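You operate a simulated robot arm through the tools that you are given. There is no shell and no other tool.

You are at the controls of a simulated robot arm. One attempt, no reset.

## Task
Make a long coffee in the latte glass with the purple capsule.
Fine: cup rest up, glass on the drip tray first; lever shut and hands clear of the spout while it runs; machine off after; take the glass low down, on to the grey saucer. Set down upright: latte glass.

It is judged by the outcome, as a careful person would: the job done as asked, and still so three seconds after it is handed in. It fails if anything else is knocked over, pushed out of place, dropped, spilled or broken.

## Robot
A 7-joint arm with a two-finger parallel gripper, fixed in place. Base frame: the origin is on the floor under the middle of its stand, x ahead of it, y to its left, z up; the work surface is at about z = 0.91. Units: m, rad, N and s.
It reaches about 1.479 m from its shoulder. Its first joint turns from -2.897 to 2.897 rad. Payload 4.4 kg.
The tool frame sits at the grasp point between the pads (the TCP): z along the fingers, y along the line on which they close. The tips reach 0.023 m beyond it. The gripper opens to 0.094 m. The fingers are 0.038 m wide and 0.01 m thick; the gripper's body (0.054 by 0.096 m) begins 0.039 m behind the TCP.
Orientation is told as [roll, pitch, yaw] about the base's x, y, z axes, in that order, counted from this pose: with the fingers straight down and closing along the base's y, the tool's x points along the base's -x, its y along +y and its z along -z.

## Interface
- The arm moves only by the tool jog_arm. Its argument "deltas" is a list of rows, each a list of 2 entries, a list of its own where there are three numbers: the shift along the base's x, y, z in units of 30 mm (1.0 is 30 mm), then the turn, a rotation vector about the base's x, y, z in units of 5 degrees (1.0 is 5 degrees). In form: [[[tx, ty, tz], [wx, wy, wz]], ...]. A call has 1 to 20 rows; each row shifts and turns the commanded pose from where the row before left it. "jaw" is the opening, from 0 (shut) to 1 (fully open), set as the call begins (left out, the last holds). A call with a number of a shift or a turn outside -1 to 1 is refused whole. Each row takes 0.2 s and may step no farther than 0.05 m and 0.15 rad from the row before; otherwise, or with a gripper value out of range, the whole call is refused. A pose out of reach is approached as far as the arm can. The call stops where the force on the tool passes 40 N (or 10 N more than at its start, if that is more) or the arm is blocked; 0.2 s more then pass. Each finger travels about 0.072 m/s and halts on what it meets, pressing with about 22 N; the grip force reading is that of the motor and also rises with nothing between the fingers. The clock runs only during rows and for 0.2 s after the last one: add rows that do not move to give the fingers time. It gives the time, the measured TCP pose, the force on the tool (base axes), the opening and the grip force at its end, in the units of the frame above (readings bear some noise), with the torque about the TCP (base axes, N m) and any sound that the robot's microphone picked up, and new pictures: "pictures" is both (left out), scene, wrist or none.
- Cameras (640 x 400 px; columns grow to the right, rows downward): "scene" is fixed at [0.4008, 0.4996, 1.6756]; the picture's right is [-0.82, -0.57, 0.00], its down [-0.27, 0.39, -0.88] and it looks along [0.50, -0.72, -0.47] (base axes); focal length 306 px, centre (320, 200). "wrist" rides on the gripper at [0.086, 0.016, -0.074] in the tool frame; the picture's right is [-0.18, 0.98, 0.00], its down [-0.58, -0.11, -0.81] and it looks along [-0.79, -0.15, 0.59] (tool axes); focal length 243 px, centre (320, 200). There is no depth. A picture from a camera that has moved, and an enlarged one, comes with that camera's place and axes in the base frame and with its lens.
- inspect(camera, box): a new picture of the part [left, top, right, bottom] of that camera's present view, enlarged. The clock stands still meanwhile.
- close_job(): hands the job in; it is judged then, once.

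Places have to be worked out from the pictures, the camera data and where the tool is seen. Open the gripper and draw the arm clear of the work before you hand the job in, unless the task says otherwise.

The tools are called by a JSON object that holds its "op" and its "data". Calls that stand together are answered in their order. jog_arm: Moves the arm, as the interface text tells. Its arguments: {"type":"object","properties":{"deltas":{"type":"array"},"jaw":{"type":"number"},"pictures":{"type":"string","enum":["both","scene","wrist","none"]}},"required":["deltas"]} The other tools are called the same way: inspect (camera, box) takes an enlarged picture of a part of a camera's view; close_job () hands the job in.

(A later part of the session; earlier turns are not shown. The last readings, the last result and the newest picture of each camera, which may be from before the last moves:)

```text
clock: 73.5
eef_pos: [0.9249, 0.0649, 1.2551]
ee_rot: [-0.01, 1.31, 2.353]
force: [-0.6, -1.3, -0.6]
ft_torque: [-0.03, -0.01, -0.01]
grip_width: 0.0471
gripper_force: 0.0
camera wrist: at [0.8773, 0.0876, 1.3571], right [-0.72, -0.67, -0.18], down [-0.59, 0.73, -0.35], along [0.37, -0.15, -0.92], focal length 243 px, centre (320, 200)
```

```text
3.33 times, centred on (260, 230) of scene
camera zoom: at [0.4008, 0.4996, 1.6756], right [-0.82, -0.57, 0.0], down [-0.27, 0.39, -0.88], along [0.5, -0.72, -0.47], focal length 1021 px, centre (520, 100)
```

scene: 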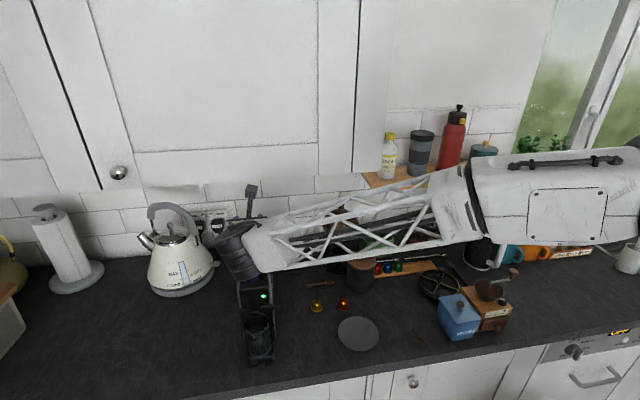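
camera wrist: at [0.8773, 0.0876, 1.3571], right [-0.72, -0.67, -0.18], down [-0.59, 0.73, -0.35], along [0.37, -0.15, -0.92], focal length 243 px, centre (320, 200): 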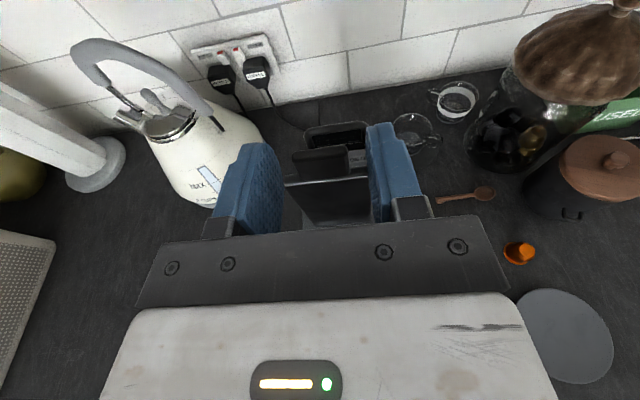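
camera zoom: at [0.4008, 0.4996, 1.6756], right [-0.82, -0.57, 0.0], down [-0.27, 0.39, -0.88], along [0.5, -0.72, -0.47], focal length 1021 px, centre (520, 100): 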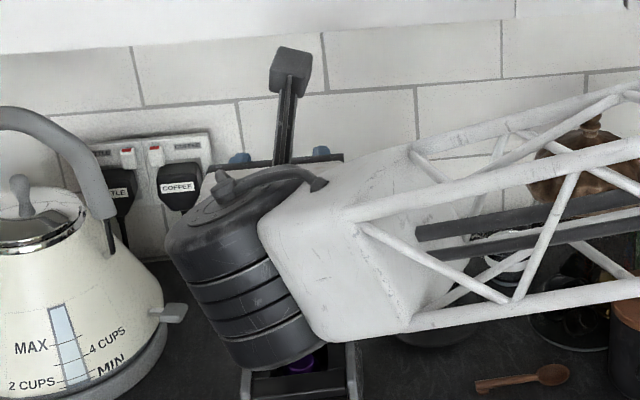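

The handle (z≈1.232–1.26, w≈0.6976 centre) is between the pads. I fine-adjust 6 mm forward, 2 mm right, 3 mm up, then pinch it.

{"op": "jog_arm", "data": {"deltas": [[[0.094, -0.188, 0.1], [0, 0, 0]], [[0, 0, 0], [0, 0, 0]]], "pictures": "none"}}

{"op": "jog_arm", "data": {"deltas": [[[0, 0, 0], [0, 0, 0]], [[0, 0, 0], [0, 0, 0]], [[0, 0, 0], [0, 0, 0]]], "jaw": 0, "pictures": "wrist"}}

{"op": "inspect", "data": {"camera": "wrist", "box": [200, 60, 440, 250]}}

```text
clock: 74.1
eef_pos: [0.9263, 0.0576, 1.2586]
ee_rot: [-0.011, 1.311, 2.354]
force: [-0.1, -0.1, -0.1]
ft_torque: [0.05, 0.04, 0.01]
grip_width: 0.0467
gripper_force: 0.1
```

```text
clock: 74.5
eef_pos: [0.9297, 0.0635, 1.2596]
ee_rot: [-0.014, 1.31, 2.356]
force: [19.1, 15.4, -3.8]
ft_torque: [0.07, -0.6, 0.36]
grip_width: 0.0318
gripper_force: 22.1
stopped in row 2: the force on the tool passed its limit at 44 N (the readings are from after the stop); the commanded pose is now the measured one
camera wrist: at [0.8812, 0.0851, 1.3598], right [-0.72, -0.67, -0.18], down [-0.59, 0.73, -0.35], along [0.37, -0.15, -0.92], focal length 243 px, centre (320, 200)
```

wrist: 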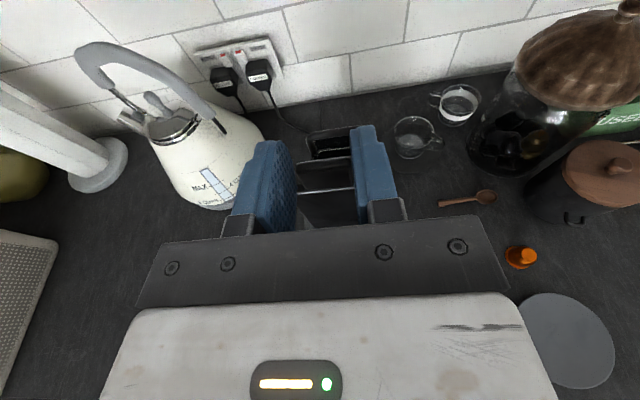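

```text
2.11 times, centred on (320, 155) of wrist
camera zoom: at [0.8812, 0.0851, 1.3598], right [-0.72, -0.67, -0.18], down [-0.59, 0.73, -0.35], along [0.37, -0.15, -0.92], focal length 511 px, centre (320, 295)
```

zoom: 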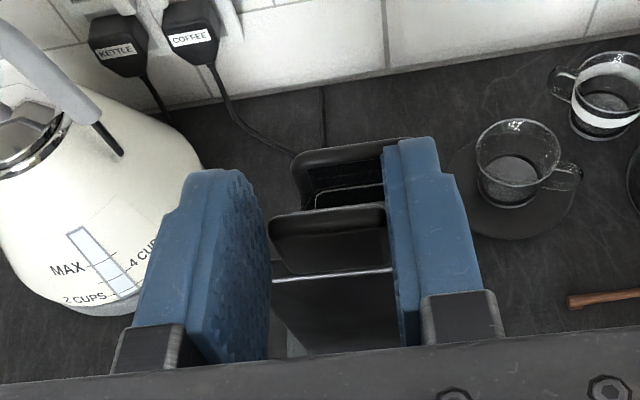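

The handle is pinched (31.8 mm) with a sideways load of about 24 N, as I was off-centre by 2–3 mm. I shift a millimetre to the left to balance the pinch.

{"op": "jog_arm", "data": {"deltas": [[[0.02, 0.02, 0], [0, 0, 0]], [[0.01, 0.01, 0], [0, 0, 0]], [[0, 0, 0], [0, 0, 0]]], "pictures": "none"}}

```text
clock: 75.3
eef_pos: [0.9291, 0.0629, 1.2594]
ee_rot: [-0.015, 1.309, 2.357]
force: [-0.3, 14.3, -9.4]
ft_torque: [1.23, 0.97, 0.04]
grip_width: 0.0317
gripper_force: 44.7
```

The pinch is nearly balanced. I begin pulling the handle forward along the arc about its pivot (radius ≈0.13 m), first two small steps.

{"op": "jog_arm", "data": {"deltas": [[[-0.2, 0.2, -0.01], [0, 0, 0]], [[-0.2, 0.2, -0.03], [0, 0, 0]], [[-0.2, 0.2, -0.05], [0, 0, 0]], [[-0.19, 0.19, -0.06], [0, 0, 0]]], "pictures": "wrist"}}

{"op": "inspect", "data": {"camera": "wrist", "box": [200, 60, 440, 250]}}

```text
clock: 76.3
eef_pos: [0.9055, 0.0873, 1.2559]
ee_rot: [-0.015, 1.31, 2.351]
force: [11.1, -3.6, -1.1]
ft_torque: [-1.01, -1.12, 0.04]
grip_width: 0.0315
gripper_force: 45.3
camera wrist: at [0.8578, 0.1088, 1.3564], right [-0.72, -0.67, -0.18], down [-0.59, 0.73, -0.35], along [0.37, -0.15, -0.92], focal length 243 px, centre (320, 200)
```

wrist: 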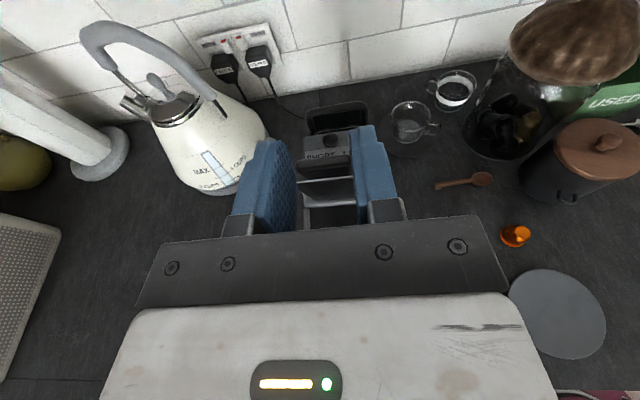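

```text
2.11 times, centred on (320, 155) of wrist
camera zoom: at [0.8578, 0.1088, 1.3564], right [-0.72, -0.67, -0.18], down [-0.59, 0.73, -0.35], along [0.37, -0.15, -0.92], focal length 511 px, centre (320, 295)
```

zoom: 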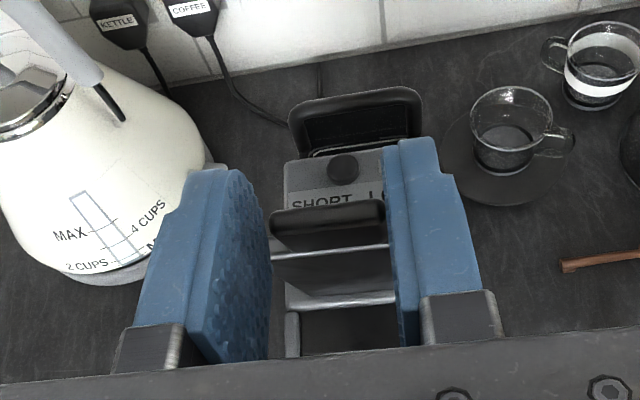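

The lever is following (about 15° forward) with about 10 N. I continue along the arc to about 50°.

{"op": "jog_arm", "data": {"deltas": [[[-0.19, 0.19, -0.085], [0, 0, 0]], [[-0.189, 0.189, -0.097], [0, 0, 0]], [[-0.182, 0.182, -0.118], [0, 0, 0]], [[-0.177, 0.177, -0.133], [0, 0, 0]], [[-0.17, 0.17, -0.15], [0, 0, 0]], [[-0.163, 0.163, -0.165], [0, 0, 0]], [[-0.155, 0.155, -0.18], [0, 0, 0]], [[-0.146, 0.146, -0.194], [0, 0, 0]]], "pictures": "wrist"}}

{"op": "inspect", "data": {"camera": "wrist", "box": [200, 60, 440, 250]}}

```text
clock: 78.1
eef_pos: [0.8636, 0.1289, 1.2216]
ee_rot: [-0.015, 1.311, 2.353]
force: [1.9, -4.3, 9.9]
ft_torque: [-1.06, -1.09, 0.02]
grip_width: 0.0314
gripper_force: 45.0
camera wrist: at [0.8163, 0.1502, 1.3221], right [-0.72, -0.67, -0.18], down [-0.59, 0.73, -0.35], along [0.37, -0.15, -0.92], focal length 243 px, centre (320, 200)
```

wrist: 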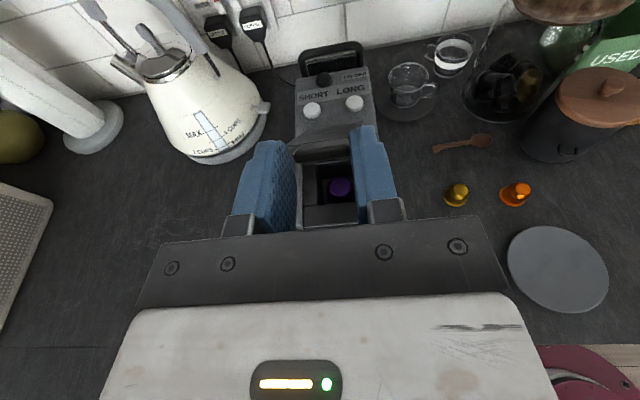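

```text
2.11 times, centred on (320, 155) of wrist
camera zoom: at [0.8163, 0.1502, 1.3221], right [-0.72, -0.67, -0.18], down [-0.59, 0.73, -0.35], along [0.37, -0.15, -0.92], focal length 511 px, centre (320, 295)
```

zoom: 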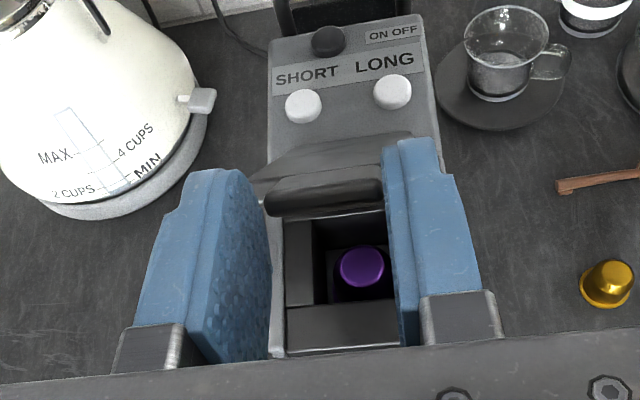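

The lever is at about 45° and the SHORT/LONG/ON-OFF buttons are now visible behind it. I continue the arc downward.

{"op": "jog_arm", "data": {"deltas": [[[-0.132, 0.132, -0.213], [0, 0, 0]], [[-0.132, 0.132, -0.213], [0, 0, 0]], [[-0.111, 0.111, -0.236], [0, 0, 0]], [[-0.111, 0.111, -0.236], [0, 0, 0]], [[-0.089, 0.089, -0.254], [0, 0, 0]], [[-0.089, 0.089, -0.254], [0, 0, 0]], [[-0.065, 0.065, -0.269], [0, 0, 0]], [[-0.065, 0.065, -0.269], [0, 0, 0]]], "pictures": "both"}}

{"op": "inspect", "data": {"camera": "wrist", "box": [200, 40, 440, 240]}}

```text
clock: 79.9
eef_pos: [0.84, 0.1516, 1.1627]
ee_rot: [-0.015, 1.311, 2.354]
force: [12.0, 8.1, 9.1]
ft_torque: [-1.01, -1.08, 0.35]
grip_width: 0.0317
gripper_force: 45.4
camera wrist: at [0.7922, 0.1744, 1.2634], right [-0.72, -0.67, -0.18], down [-0.59, 0.73, -0.35], along [0.37, -0.15, -0.92], focal length 243 px, centre (320, 200)
```

scene: 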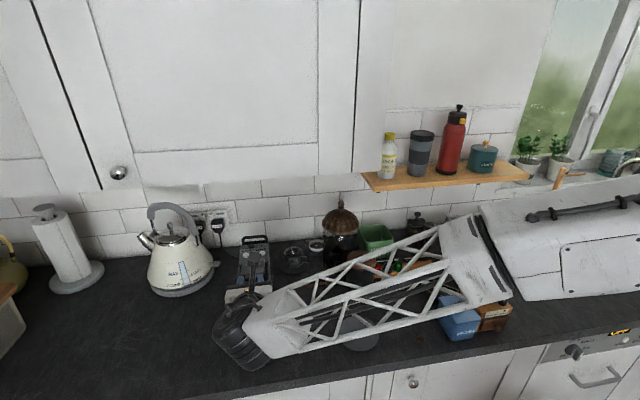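
wrist: 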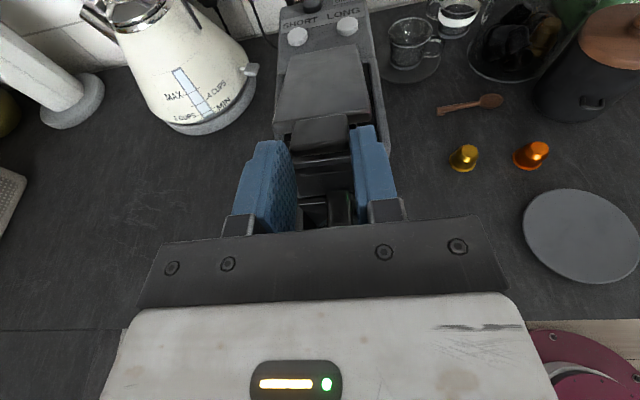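

```text
2.00 times, centred on (320, 140) of wrist
camera zoom: at [0.7922, 0.1744, 1.2634], right [-0.72, -0.67, -0.18], down [-0.59, 0.73, -0.35], along [0.37, -0.15, -0.92], focal length 485 px, centre (320, 320)
```

zoom: 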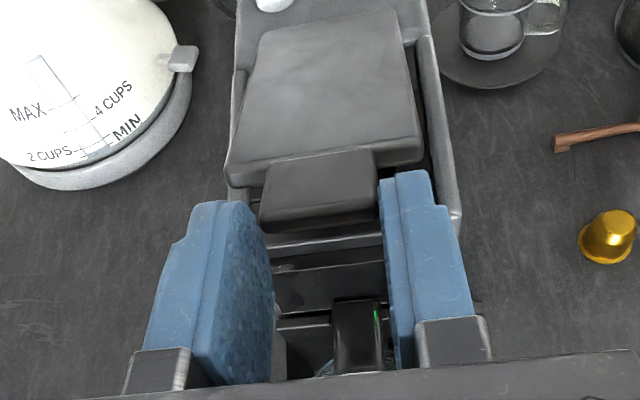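

The lever is at about 75°. I keep lowering it through the last part of the arc.

{"op": "jog_arm", "data": {"deltas": [[[-0.02, 0.02, -0.2], [0, 0, 0]], [[-0.02, 0.02, -0.2], [0, 0, 0]], [[-0.01, 0.01, -0.2], [0, 0, 0]]], "pictures": "wrist"}}

{"op": "inspect", "data": {"camera": "wrist", "box": [200, 0, 440, 240]}}

```text
clock: 80.7
eef_pos: [0.8392, 0.1542, 1.1439]
ee_rot: [-0.014, 1.31, 2.355]
force: [-10.5, 19.8, 11.0]
ft_torque: [-0.77, -0.74, 0.15]
grip_width: 0.0316
gripper_force: 44.9
camera wrist: at [0.7911, 0.1756, 1.2448], right [-0.72, -0.67, -0.18], down [-0.59, 0.73, -0.35], along [0.37, -0.15, -0.92], focal length 243 px, centre (320, 200)
```

wrist: 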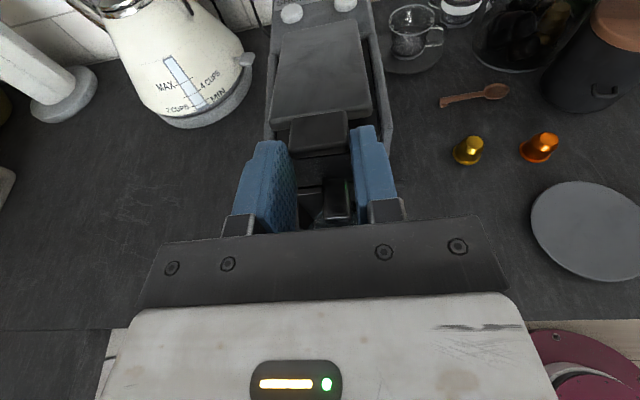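

```text
1.67 times, centred on (320, 120) of wrist
camera zoom: at [0.7911, 0.1756, 1.2448], right [-0.72, -0.67, -0.18], down [-0.59, 0.73, -0.35], along [0.37, -0.15, -0.92], focal length 404 px, centre (320, 333)
```

zoom: 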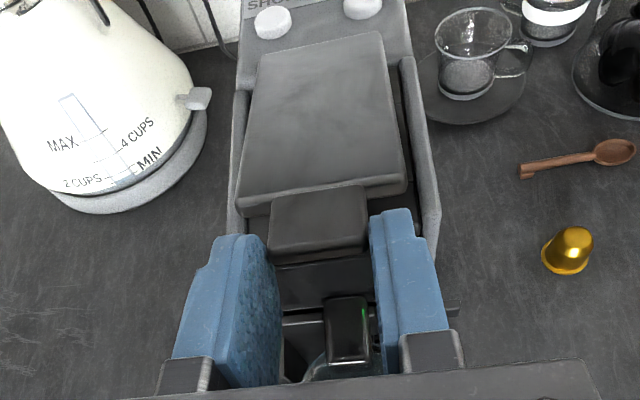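

The fingertips now press against the lever's shoulders (21 N backward). I release the pinch and back off slightly, to push it shut from above.

{"op": "jog_arm", "data": {"deltas": [[[0, 0, 0], [0, 0, 0]], [[0, 0, 0], [0, 0, 0]], [[-0.3, 0.3, 0], [0, 0, 0]], [[-0.6, 0.6, 0.3], [0, 0, 0]], [[-0.6, 0.6, 1], [0, 0, 0]], [[0, 0, 0], [0, 0, 0]]], "jaw": 0.5, "pictures": "both"}}

{"op": "inspect", "data": {"camera": "wrist", "box": [200, 0, 440, 240]}}

{"op": "inspect", "data": {"camera": "scene", "box": [210, 220, 310, 370]}}

```text
clock: 82.1
eef_pos: [0.7936, 0.1971, 1.1834]
ee_rot: [-0.012, 1.31, 2.358]
force: [-0.2, 0.2, 0.1]
ft_torque: [0.03, 0.01, -0.01]
grip_width: 0.0471
gripper_force: 0.0
camera wrist: at [0.7467, 0.2198, 1.2836], right [-0.72, -0.67, -0.18], down [-0.59, 0.73, -0.35], along [0.37, -0.15, -0.92], focal length 243 px, centre (320, 200)
```

scene: 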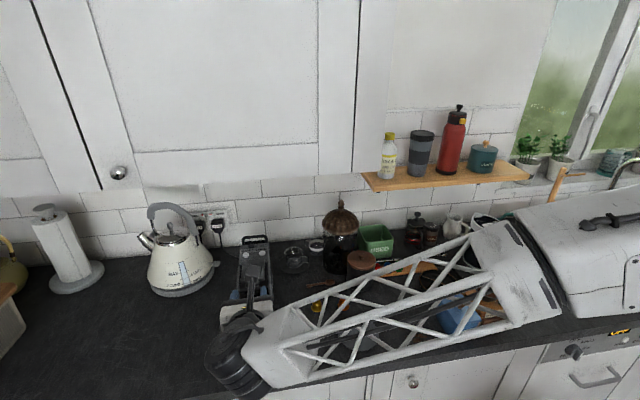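
wrist: 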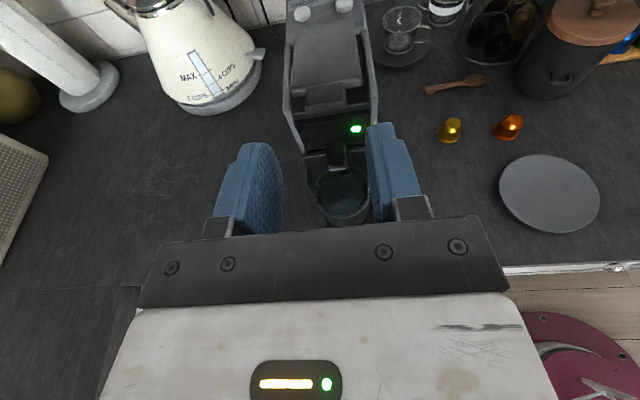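

```text
1.67 times, centred on (320, 120) of wrist
camera zoom: at [0.7467, 0.2198, 1.2836], right [-0.72, -0.67, -0.18], down [-0.59, 0.73, -0.35], along [0.37, -0.15, -0.92], focal length 404 px, centre (320, 333)
```

zoom: 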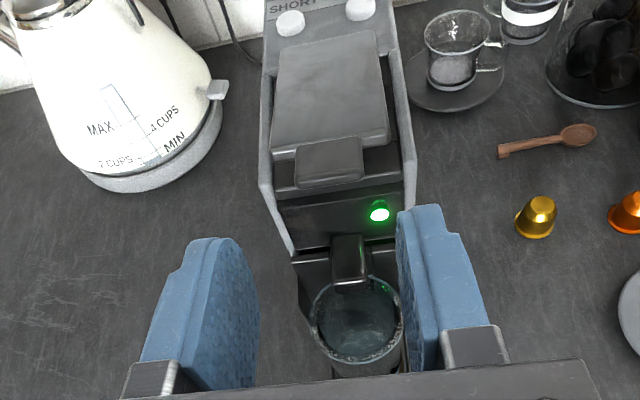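

```text
2.67 times, centred on (260, 295) of scene
camera zoom: at [0.4008, 0.4996, 1.6756], right [-0.82, -0.57, 0.0], down [-0.27, 0.39, -0.88], along [0.5, -0.72, -0.47], focal length 817 px, centre (480, -53)
```

zoom: 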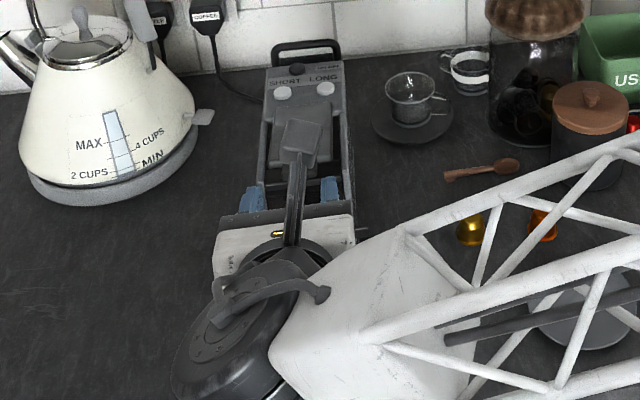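

The lever stays about 15° short of closed. I close the fingers, rise, come over the handle and press it down from above.

{"op": "jog_arm", "data": {"deltas": [[[0, 0, 0.6], [0, 0, 0]], [[0, 0, 0.6], [0, 0, 0]], [[0.637, -0.667, 0], [0, 0, 0]], [[0.637, -0.667, 0], [0, 0, 0]], [[0.637, -0.667, 0], [0, 0, 0]], [[0, 0, -0.4], [0, 0, 0]], [[0, 0, -0.4], [0, 0, 0]], [[0, 0, 0], [0, 0, 0]]], "jaw": 0, "pictures": "both"}}

{"op": "inspect", "data": {"camera": "wrist", "box": [200, 0, 440, 240]}}

```text
clock: 83.9
eef_pos: [0.8511, 0.138, 1.1944]
ee_rot: [-0.015, 1.312, 2.354]
force: [0.4, 0.2, 0.1]
ft_torque: [0.01, 0.0, -0.01]
grip_width: 0.0003
gripper_force: 21.8
camera wrist: at [0.804, 0.16, 1.2955], right [-0.72, -0.67, -0.18], down [-0.59, 0.73, -0.35], along [0.37, -0.15, -0.92], focal length 243 px, centre (320, 200)
```

scene: 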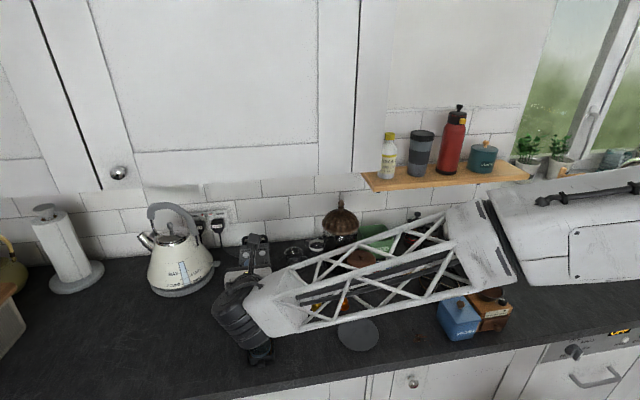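
wrist: 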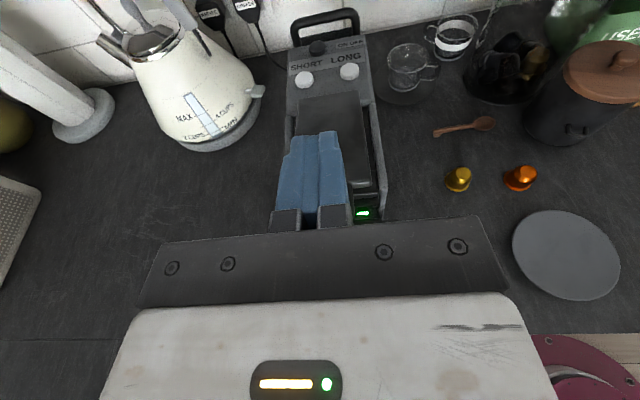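

```text
1.67 times, centred on (320, 120) of wrist
camera zoom: at [0.804, 0.16, 1.2955], right [-0.72, -0.67, -0.18], down [-0.59, 0.73, -0.35], along [0.37, -0.15, -0.92], focal length 404 px, centre (320, 333)
```

zoom: 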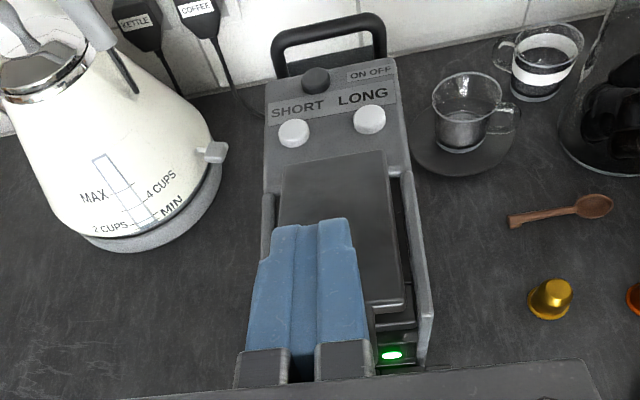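

No contact yet; the finger underside is about 15 mm above the lever. I press down in small steps.

{"op": "jog_arm", "data": {"deltas": [[[0, 0, -0.3], [0, 0, 0]], [[0, 0, -0.25], [0, 0, 0]], [[0, 0, -0.25], [0, 0, 0]], [[0, 0, -0.2], [0, 0, 0]], [[0, 0, -0.2], [0, 0, 0]], [[0, 0, 0], [0, 0, 0]]], "pictures": "wrist"}}

{"op": "inspect", "data": {"camera": "wrist", "box": [200, 0, 440, 240]}}

```text
clock: 85.3
eef_pos: [0.8518, 0.1382, 1.1591]
ee_rot: [-0.014, 1.309, 2.356]
force: [-1.0, -0.6, 0.8]
ft_torque: [-0.01, -0.01, 0.01]
grip_width: 0.0
gripper_force: 21.9
camera wrist: at [0.8039, 0.16, 1.2593], right [-0.72, -0.67, -0.18], down [-0.59, 0.73, -0.35], along [0.37, -0.15, -0.92], focal length 243 px, centre (320, 200)
```

wrist: 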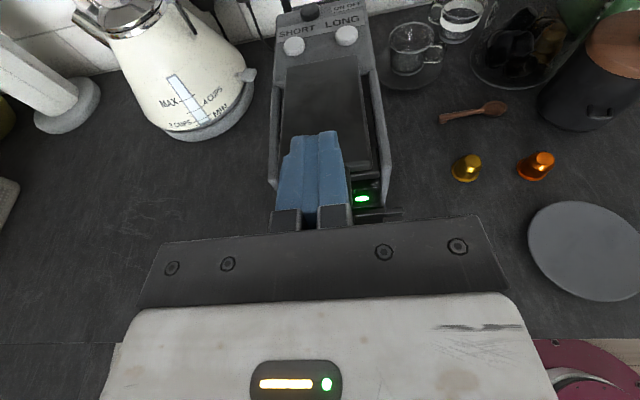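

```text
1.67 times, centred on (320, 120) of wrist
camera zoom: at [0.8039, 0.16, 1.2593], right [-0.72, -0.67, -0.18], down [-0.59, 0.73, -0.35], along [0.37, -0.15, -0.92], focal length 404 px, centre (320, 333)
```

zoom: 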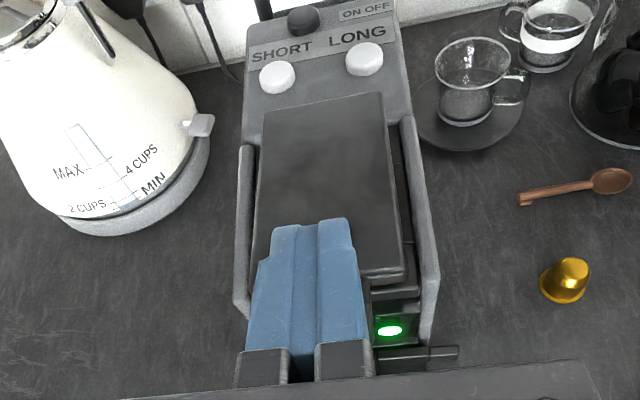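

Still no contact, so the lever is lower than I thought. I continue pressing down gently.

{"op": "jog_arm", "data": {"deltas": [[[0, 0, -0.15], [0, 0, 0]], [[0, 0, -0.15], [0, 0, 0]], [[0, 0, -0.15], [0, 0, 0]], [[0, 0, 0], [0, 0, 0]]], "pictures": "wrist"}}

{"op": "inspect", "data": {"camera": "wrist", "box": [200, 0, 440, 240]}}

```text
clock: 86.3
eef_pos: [0.8516, 0.1379, 1.1468]
ee_rot: [-0.017, 1.313, 2.354]
force: [-0.6, 0.9, 0.1]
ft_torque: [0.03, 0.0, -0.01]
grip_width: 0.0002
gripper_force: 22.2
camera wrist: at [0.8033, 0.1594, 1.2467], right [-0.72, -0.67, -0.18], down [-0.59, 0.73, -0.35], along [0.37, -0.15, -0.92], focal length 243 px, centre (320, 200)
```

wrist: 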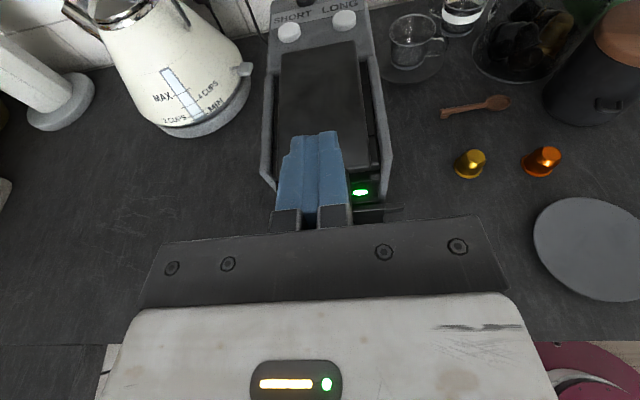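

```text
1.67 times, centred on (320, 120) of wrist
camera zoom: at [0.8033, 0.1594, 1.2467], right [-0.72, -0.67, -0.18], down [-0.59, 0.73, -0.35], along [0.37, -0.15, -0.92], focal length 404 px, centre (320, 333)
```

zoom: 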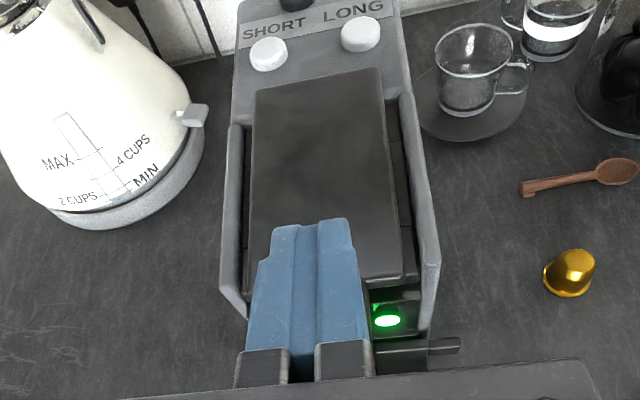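

Force is still near zero while the lever looks flush between the rails. I press a little further to feel the stop.

{"op": "jog_arm", "data": {"deltas": [[[0, 0, -0.12], [0, 0, 0]], [[0, 0, -0.12], [0, 0, 0]], [[0, 0, 0], [0, 0, 0]]], "pictures": "wrist"}}

{"op": "inspect", "data": {"camera": "scene", "box": [220, 220, 300, 340]}}

```text
clock: 87.1
eef_pos: [0.8511, 0.1368, 1.1425]
ee_rot: [-0.029, 1.314, 2.342]
force: [-0.6, -5.9, 36.7]
ft_torque: [-0.61, -0.46, -0.18]
grip_width: 0.0
gripper_force: 21.8
camera wrist: at [0.8028, 0.1598, 1.2423], right [-0.72, -0.67, -0.18], down [-0.59, 0.73, -0.36], along [0.37, -0.15, -0.92], focal length 243 px, centre (320, 200)
```

wrist: 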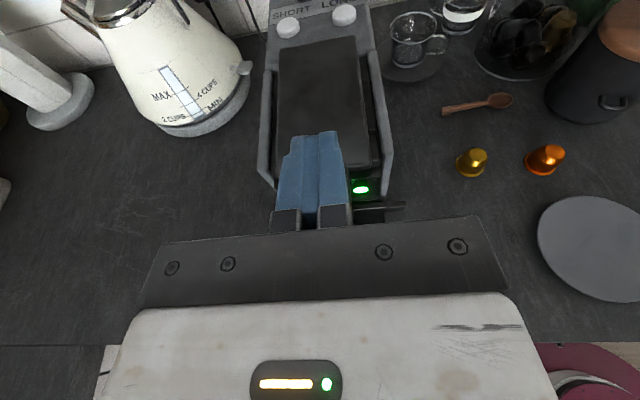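

```text
3.33 times, centred on (260, 280) of scene
camera zoom: at [0.4008, 0.4996, 1.6756], right [-0.82, -0.57, 0.0], down [-0.27, 0.39, -0.88], along [0.5, -0.72, -0.47], focal length 1021 px, centre (520, -67)
```

zoom: 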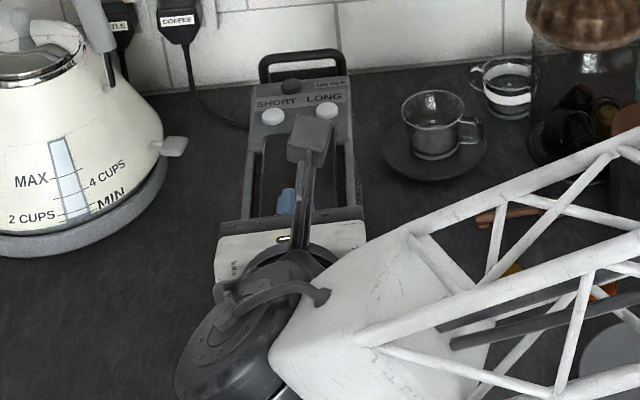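

Now there is a firm stop (37 N up): the lever is shut. I lift off and check that it stays closed.

{"op": "jog_arm", "data": {"deltas": [[[0, 0, 0.3], [0, 0, 0]], [[0, 0, 0.8], [0.11, 0, 0.14]], [[-0.5, 0.5, 0.8], [0, 0, 0]], [[-0.5, 0.5, 0.3], [0, 0, 0]], [[-0.5, 0.5, 0], [0, 0, 0]], [[0, 0, 0], [0, 0, 0]]], "pictures": "both"}}

{"op": "inspect", "data": {"camera": "wrist", "box": [220, 0, 440, 200]}}

{"op": "inspect", "data": {"camera": "scene", "box": [220, 220, 300, 340]}}

```text
clock: 88.5
eef_pos: [0.8041, 0.183, 1.2038]
ee_rot: [-0.041, 1.304, 2.345]
force: [0.2, -0.4, -0.2]
ft_torque: [0.03, 0.01, 0.02]
grip_width: 0.0001
gripper_force: 21.9
camera wrist: at [0.7564, 0.2041, 1.3055], right [-0.71, -0.68, -0.19], down [-0.6, 0.72, -0.35], along [0.37, -0.13, -0.92], focal length 243 px, centre (320, 200)
```

scene: 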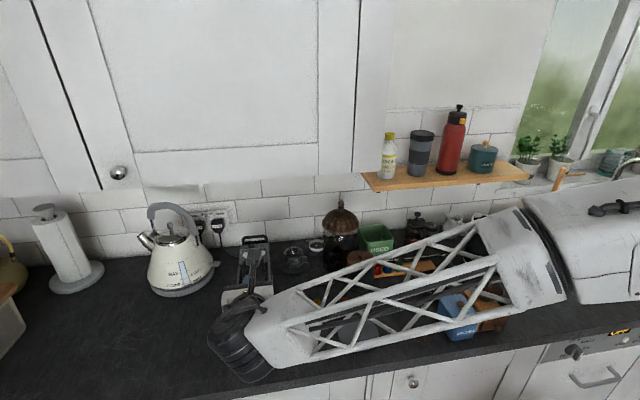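
wrist: 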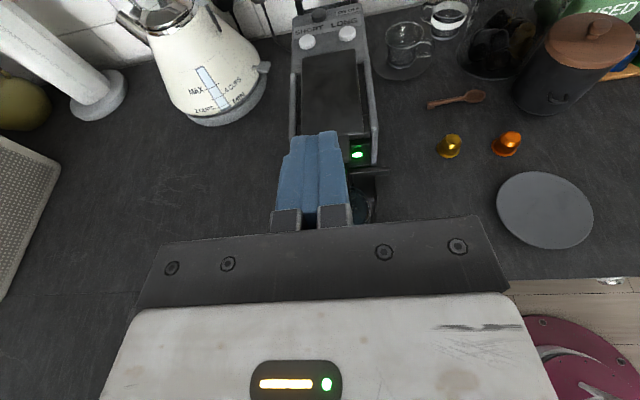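

```text
2.00 times, centred on (330, 100) of wrist
camera zoom: at [0.7564, 0.2041, 1.3055], right [-0.71, -0.68, -0.19], down [-0.6, 0.72, -0.35], along [0.37, -0.13, -0.92], focal length 485 px, centre (300, 400)
```

zoom: 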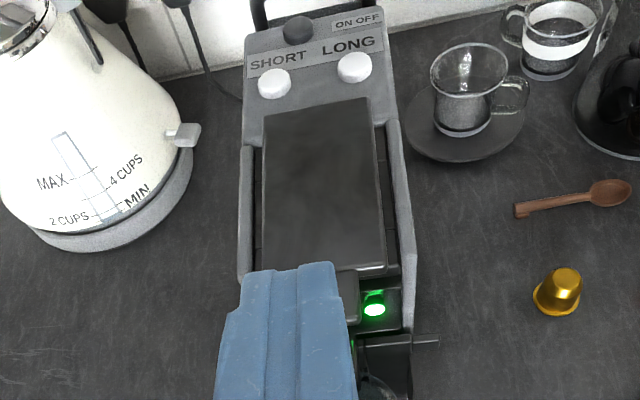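

```text
3.33 times, centred on (260, 280) of scene
camera zoom: at [0.4008, 0.4996, 1.6756], right [-0.82, -0.57, 0.0], down [-0.27, 0.39, -0.88], along [0.5, -0.72, -0.47], focal length 1021 px, centre (520, -67)
```

zoom: 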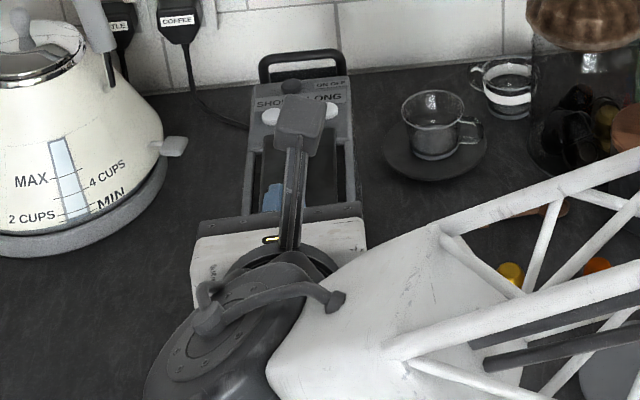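

The lever stays shut. Next the LONG button: I tilt the hand to 30°, turn the heading 30° so the hand comes from the right side (away from the spout), and move over the button panel.

{"op": "jog_arm", "data": {"deltas": [[[0, 0, 0], [-0.126, 0.046, -0.328]], [[0.42, -0.64, -0.05], [1, 1, 0]], [[0.42, -0.64, -0.05], [1, 1, 0]], [[0.42, -0.64, -0.1], [0.12, 0.12, 1]], [[0.42, -0.64, -0.1], [0, 0, 1]], [[0.42, -0.64, -0.1], [0, 0, 1]], [[0.42, -0.64, -0.1], [0, 0, 1]], [[0.42, -0.64, -0.1], [0, 0, 1]], [[0.41, -0.66, -0.1], [0, 0, 1]], [[0, 0, 0], [0, 0, 0]]], "pictures": "both"}}

{"op": "inspect", "data": {"camera": "wrist", "box": [200, 40, 440, 240]}}

```text
clock: 90.7
eef_pos: [0.9055, 0.0286, 1.1839]
ee_rot: [0.0, 1.047, 2.879]
force: [0.6, 0.3, 0.0]
ft_torque: [0.02, 0.0, -0.02]
grip_width: 0.0
gripper_force: 22.1
camera wrist: at [0.8811, 0.0187, 1.2932], right [-0.35, -0.92, -0.16], down [-0.93, 0.36, -0.1], along [0.15, 0.11, -0.98], focal length 243 px, centre (320, 200)
```

scene: 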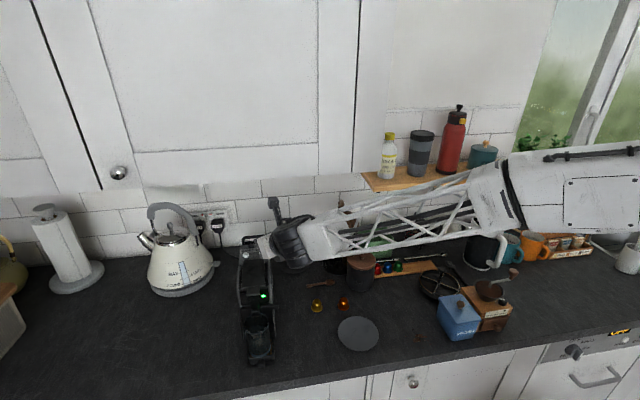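
wrist: 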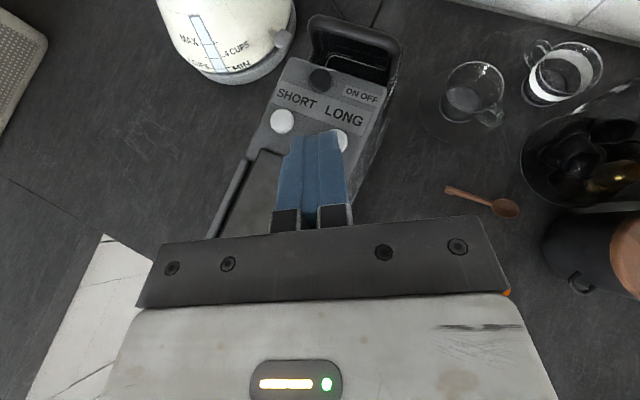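

```text
2.00 times, centred on (320, 140) of wrist
camera zoom: at [0.8811, 0.0187, 1.2932], right [-0.35, -0.92, -0.16], down [-0.93, 0.36, -0.1], along [0.15, 0.11, -0.98], focal length 485 px, centre (320, 320)
```

zoom: 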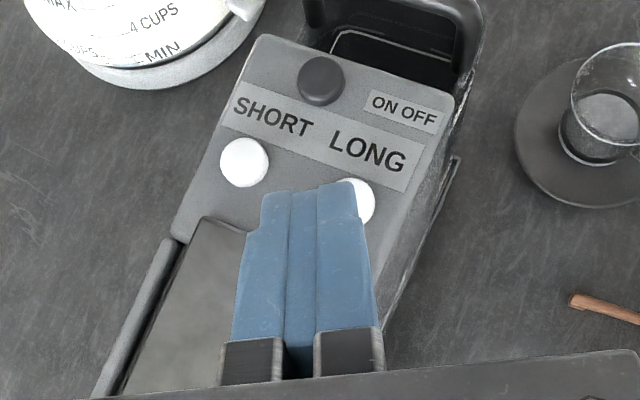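

The LONG button is at about (h 0.042, l -0.005) from the TCP in the hand's frame. I move over it and come down to just above it.

{"op": "jog_arm", "data": {"deltas": [[[0.46, -0.21, 0], [0, 0, 0]], [[0.46, -0.21, 0], [0, 0, 0]], [[0, 0, -0.5], [0, 0, 0]], [[0, 0, -0.4], [0, 0, 0]], [[0, 0, 0], [0, 0, 0]]], "pictures": "wrist"}}

{"op": "inspect", "data": {"camera": "wrist", "box": [220, 60, 420, 220]}}

```text
clock: 91.9
eef_pos: [0.9335, 0.0168, 1.1557]
ee_rot: [0.001, 1.047, 2.877]
force: [0.3, -0.1, -0.1]
ft_torque: [0.02, 0.01, -0.03]
grip_width: 0.0
gripper_force: 22.1
camera wrist: at [0.9083, 0.0056, 1.266], right [-0.35, -0.92, -0.16], down [-0.93, 0.36, -0.1], along [0.15, 0.11, -0.98], focal length 243 px, centre (320, 200)
```

wrist: 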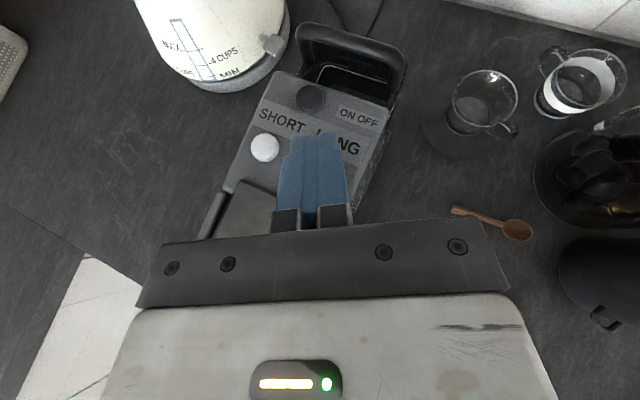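

```text
2.50 times, centred on (320, 140) of wrist
camera zoom: at [0.9083, 0.0056, 1.266], right [-0.35, -0.92, -0.16], down [-0.93, 0.36, -0.1], along [0.15, 0.11, -0.98], focal length 606 px, centre (320, 350)
```

zoom: 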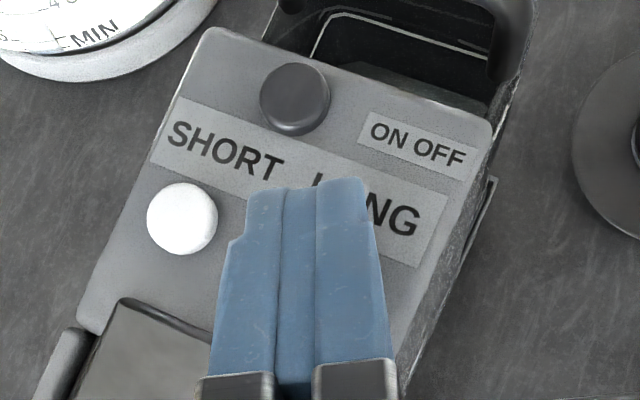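

The fingertips hide the LONG button, just as predicted. I press down in 3 mm steps and watch force and sound.

{"op": "jog_arm", "data": {"deltas": [[[0, 0, -0.1], [0, 0, 0]], [[0, 0, -0.1], [0, 0, 0]], [[0, 0, -0.1], [0, 0, 0]]], "pictures": "none"}}

```text
clock: 92.7
eef_pos: [0.9338, 0.017, 1.1476]
ee_rot: [0.0, 1.047, 2.876]
force: [-0.1, 0.0, 0.4]
ft_torque: [0.03, -0.02, 0.01]
grip_width: 0.0
gripper_force: 22.3
```

No contact yet at z=1.1476. I continue in small steps.

{"op": "jog_arm", "data": {"deltas": [[[0, 0, -0.08], [0, 0, 0]], [[0, 0, -0.08], [0, 0, 0]]], "pictures": "none"}}

```text
clock: 93.3
eef_pos: [0.9341, 0.0167, 1.1429]
ee_rot: [0.0, 1.047, 2.876]
force: [-2.3, -0.2, 5.6]
ft_torque: [0.0, -0.03, -0.04]
grip_width: 0.0001
gripper_force: 21.9
heard: click
```

A click was heard: LONG is pressed. I lift off and take the hand clear of the spout, up and off to the right side.

{"op": "jog_arm", "data": {"deltas": [[[0, 0, 0.8], [0, 0, 0]], [[-0.8, -0.2, 0.3], [0, 0, 0]], [[-0.84, -0.21, 0.3], [0, 0, 0]], [[-0.84, -0.21, 0.3], [0, 0, 0]], [[-0.84, -0.21, 0.3], [0, 0, 0]], [[-0.84, -0.21, 0.3], [0, 0, 0]], [[-0.84, -0.21, 0.3], [0, 0, 0]], [[-0.84, -0.21, 0.3], [0, 0, 0]], [[-0.84, -0.21, 0.3], [0, 0, 0]], [[-0.84, -0.21, 0.3], [0, 0, 0]]], "pictures": "both"}}

{"op": "inspect", "data": {"camera": "scene", "box": [210, 220, 310, 370]}}

```text
clock: 95.5
eef_pos: [0.7098, -0.0399, 1.2474]
ee_rot: [0.001, 1.047, 2.875]
force: [0.4, 0.4, -0.3]
ft_torque: [0.03, 0.01, 0.01]
grip_width: 0.0
gripper_force: 22.4
camera wrist: at [0.6839, -0.0512, 1.357], right [-0.35, -0.92, -0.16], down [-0.93, 0.36, -0.1], along [0.15, 0.11, -0.98], focal length 243 px, centre (320, 200)
```

scene: 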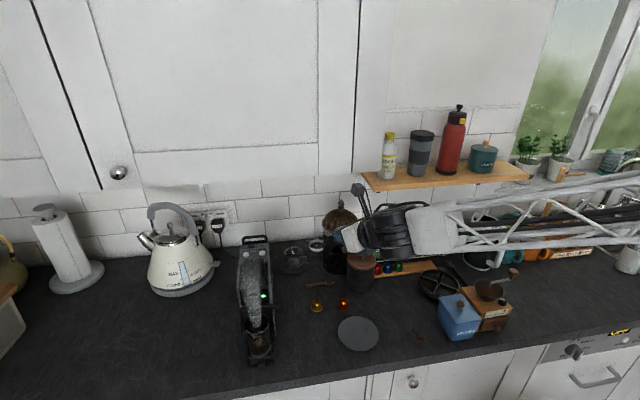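
wrist: 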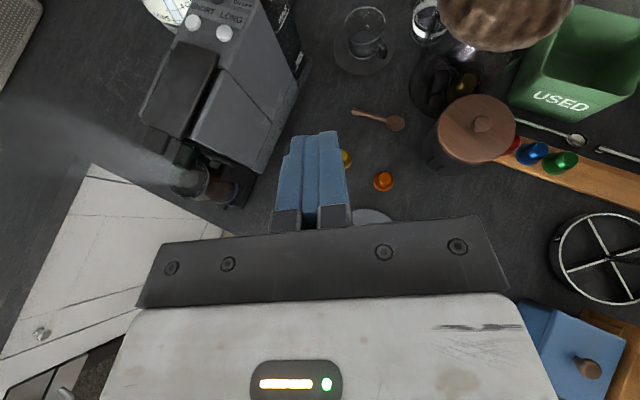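

```text
2.67 times, centred on (260, 295) of scene
camera zoom: at [0.4008, 0.4996, 1.6756], right [-0.82, -0.57, 0.0], down [-0.27, 0.39, -0.88], along [0.5, -0.72, -0.47], focal length 817 px, centre (480, -53)
```

zoom: 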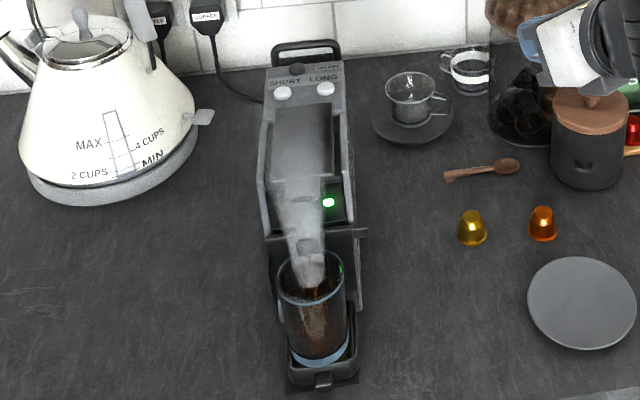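

It is brewing: steam and brown coffee are in the glass, and the hand is far from the spout. I wait.

{"op": "jog_arm", "data": {"deltas": [[[0, 0, 0], [0, 0, 0]], [[0, 0, 0], [0, 0, 0]], [[0, 0, 0], [0, 0, 0]], [[0, 0, 0], [0, 0, 0]], [[0, 0, 0], [0, 0, 0]], [[0, 0, 0], [0, 0, 0]], [[0, 0, 0], [0, 0, 0]], [[0, 0, 0], [0, 0, 0]], [[0, 0, 0], [0, 0, 0]], [[0, 0, 0], [0, 0, 0]], [[0, 0, 0], [0, 0, 0]], [[0, 0, 0], [0, 0, 0]], [[0, 0, 0], [0, 0, 0]], [[0, 0, 0], [0, 0, 0]], [[0, 0, 0], [0, 0, 0]], [[0, 0, 0], [0, 0, 0]], [[0, 0, 0], [0, 0, 0]], [[0, 0, 0], [0, 0, 0]], [[0, 0, 0], [0, 0, 0]], [[0, 0, 0], [0, 0, 0]]], "pictures": "none"}}

{"op": "inspect", "data": {"camera": "scene", "box": [220, 260, 300, 370]}}

```text
clock: 99.7
eef_pos: [0.7094, -0.0401, 1.2474]
ee_rot: [0.001, 1.048, 2.876]
force: [0.0, -0.5, 0.9]
ft_torque: [0.01, 0.0, 0.02]
grip_width: 0.0
gripper_force: 22.4
```

```text
3.64 times, centred on (260, 315) of scene
camera zoom: at [0.4008, 0.4996, 1.6756], right [-0.82, -0.57, 0.0], down [-0.27, 0.39, -0.88], along [0.5, -0.72, -0.47], focal length 1114 px, centre (538, -218)
```

zoom: 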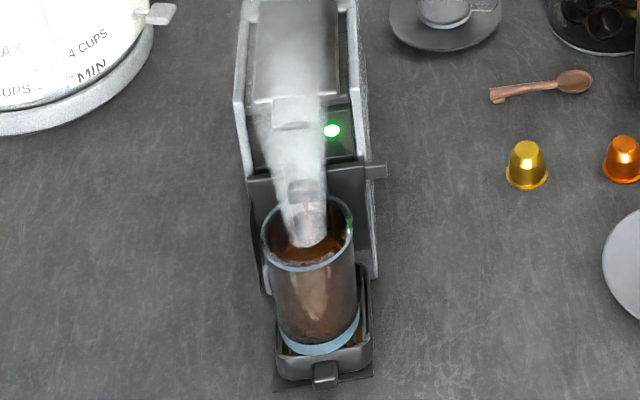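

Coffee keeps running into the glass. I wait further and watch the level.

{"op": "jog_arm", "data": {"deltas": [[[0, 0, 0], [0, 0, 0]], [[0, 0, 0], [0, 0, 0]], [[0, 0, 0], [0, 0, 0]], [[0, 0, 0], [0, 0, 0]], [[0, 0, 0], [0, 0, 0]], [[0, 0, 0], [0, 0, 0]], [[0, 0, 0], [0, 0, 0]], [[0, 0, 0], [0, 0, 0]], [[0, 0, 0], [0, 0, 0]], [[0, 0, 0], [0, 0, 0]]], "pictures": "none"}}

{"op": "inspect", "data": {"camera": "scene", "box": [220, 260, 300, 370]}}

```text
clock: 101.9
eef_pos: [0.7093, -0.04, 1.2473]
ee_rot: [0.0, 1.048, 2.877]
force: [0.2, -0.1, -0.9]
ft_torque: [0.01, -0.03, 0.0]
grip_width: 0.0
gripper_force: 22.2
```

```text
3.64 times, centred on (260, 315) of scene
camera zoom: at [0.4008, 0.4996, 1.6756], right [-0.82, -0.57, 0.0], down [-0.27, 0.39, -0.88], along [0.5, -0.72, -0.47], focal length 1114 px, centre (538, -218)
```

zoom: 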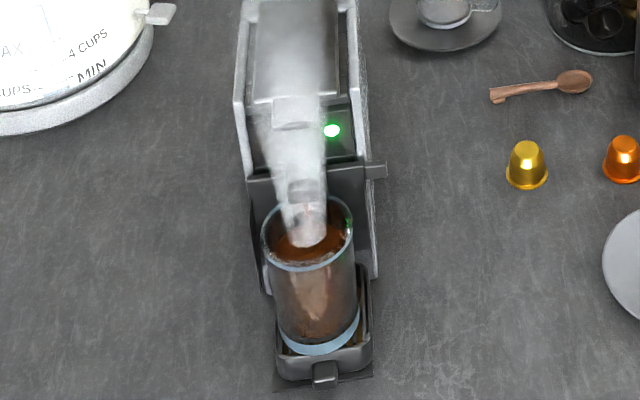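

The level is still rising slowly. I keep watching in short waits.

{"op": "jog_arm", "data": {"deltas": [[[0, 0, 0], [0, 0, 0]], [[0, 0, 0], [0, 0, 0]], [[0, 0, 0], [0, 0, 0]], [[0, 0, 0], [0, 0, 0]], [[0, 0, 0], [0, 0, 0]], [[0, 0, 0], [0, 0, 0]], [[0, 0, 0], [0, 0, 0]], [[0, 0, 0], [0, 0, 0]]], "pictures": "none"}}

{"op": "inspect", "data": {"camera": "scene", "box": [240, 290, 290, 360]}}

{"op": "inspect", "data": {"camera": "wrist", "box": [100, 60, 320, 240]}}

```text
clock: 103.7
eef_pos: [0.7101, -0.0403, 1.2465]
ee_rot: [0.0, 1.045, 2.875]
force: [0.0, -0.6, 0.0]
ft_torque: [0.0, -0.01, 0.0]
grip_width: 0.0001
gripper_force: 22.5
```

```text
5.71 times, centred on (265, 325) of scene
camera zoom: at [0.4008, 0.4996, 1.6756], right [-0.82, -0.57, 0.0], down [-0.27, 0.39, -0.88], along [0.5, -0.72, -0.47], focal length 1750 px, centre (634, -514)
```

zoom: 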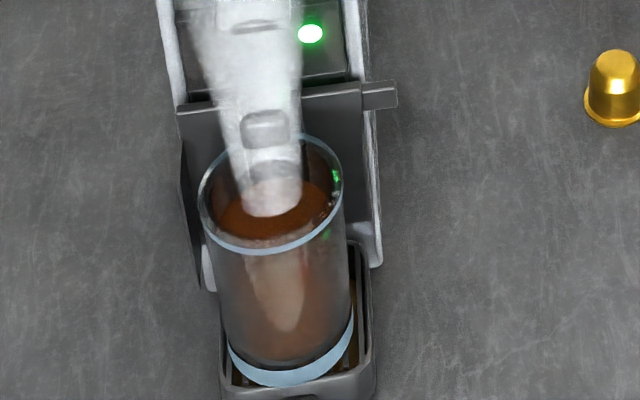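

```text
2.22 times, centred on (210, 150) of wrist
camera zoom: at [0.6839, -0.051, 1.3572], right [-0.35, -0.92, -0.16], down [-0.93, 0.36, -0.1], along [0.15, 0.11, -0.98], focal length 539 px, centre (564, 311)
```

zoom: 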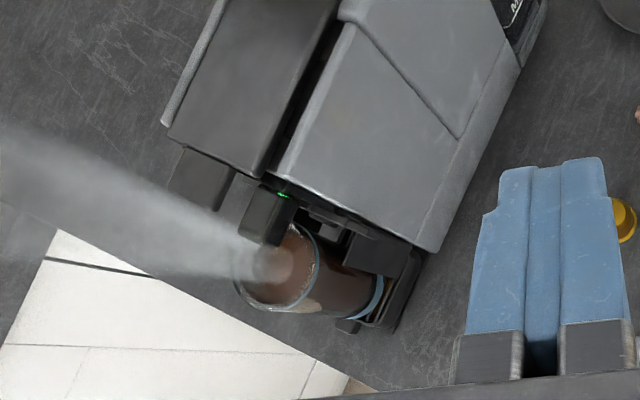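

The steam seems to rise from the hot coffee itself. I wait a bit more and compare the level.

{"op": "jog_arm", "data": {"deltas": [[[0, 0, 0], [0, 0, 0]], [[0, 0, 0], [0, 0, 0]], [[0, 0, 0], [0, 0, 0]], [[0, 0, 0], [0, 0, 0]], [[0, 0, 0], [0, 0, 0]], [[0, 0, 0], [0, 0, 0]], [[0, 0, 0], [0, 0, 0]], [[0, 0, 0], [0, 0, 0]], [[0, 0, 0], [0, 0, 0]], [[0, 0, 0], [0, 0, 0]], [[0, 0, 0], [0, 0, 0]], [[0, 0, 0], [0, 0, 0]]], "pictures": "none"}}

{"op": "inspect", "data": {"camera": "scene", "box": [240, 290, 290, 360]}}

```text
clock: 106.3
eef_pos: [0.7091, -0.0401, 1.2456]
ee_rot: [0.0, 1.047, 2.876]
force: [-0.3, -0.6, 1.1]
ft_torque: [-0.01, -0.01, -0.04]
grip_width: 0.0001
gripper_force: 22.2
```

```text
5.71 times, centred on (265, 325) of scene
camera zoom: at [0.4008, 0.4996, 1.6756], right [-0.82, -0.57, 0.0], down [-0.27, 0.39, -0.88], along [0.5, -0.72, -0.47], focal length 1750 px, centre (634, -514)
```

zoom: 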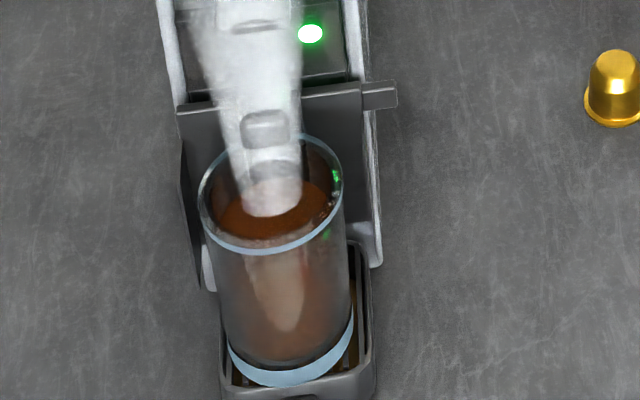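

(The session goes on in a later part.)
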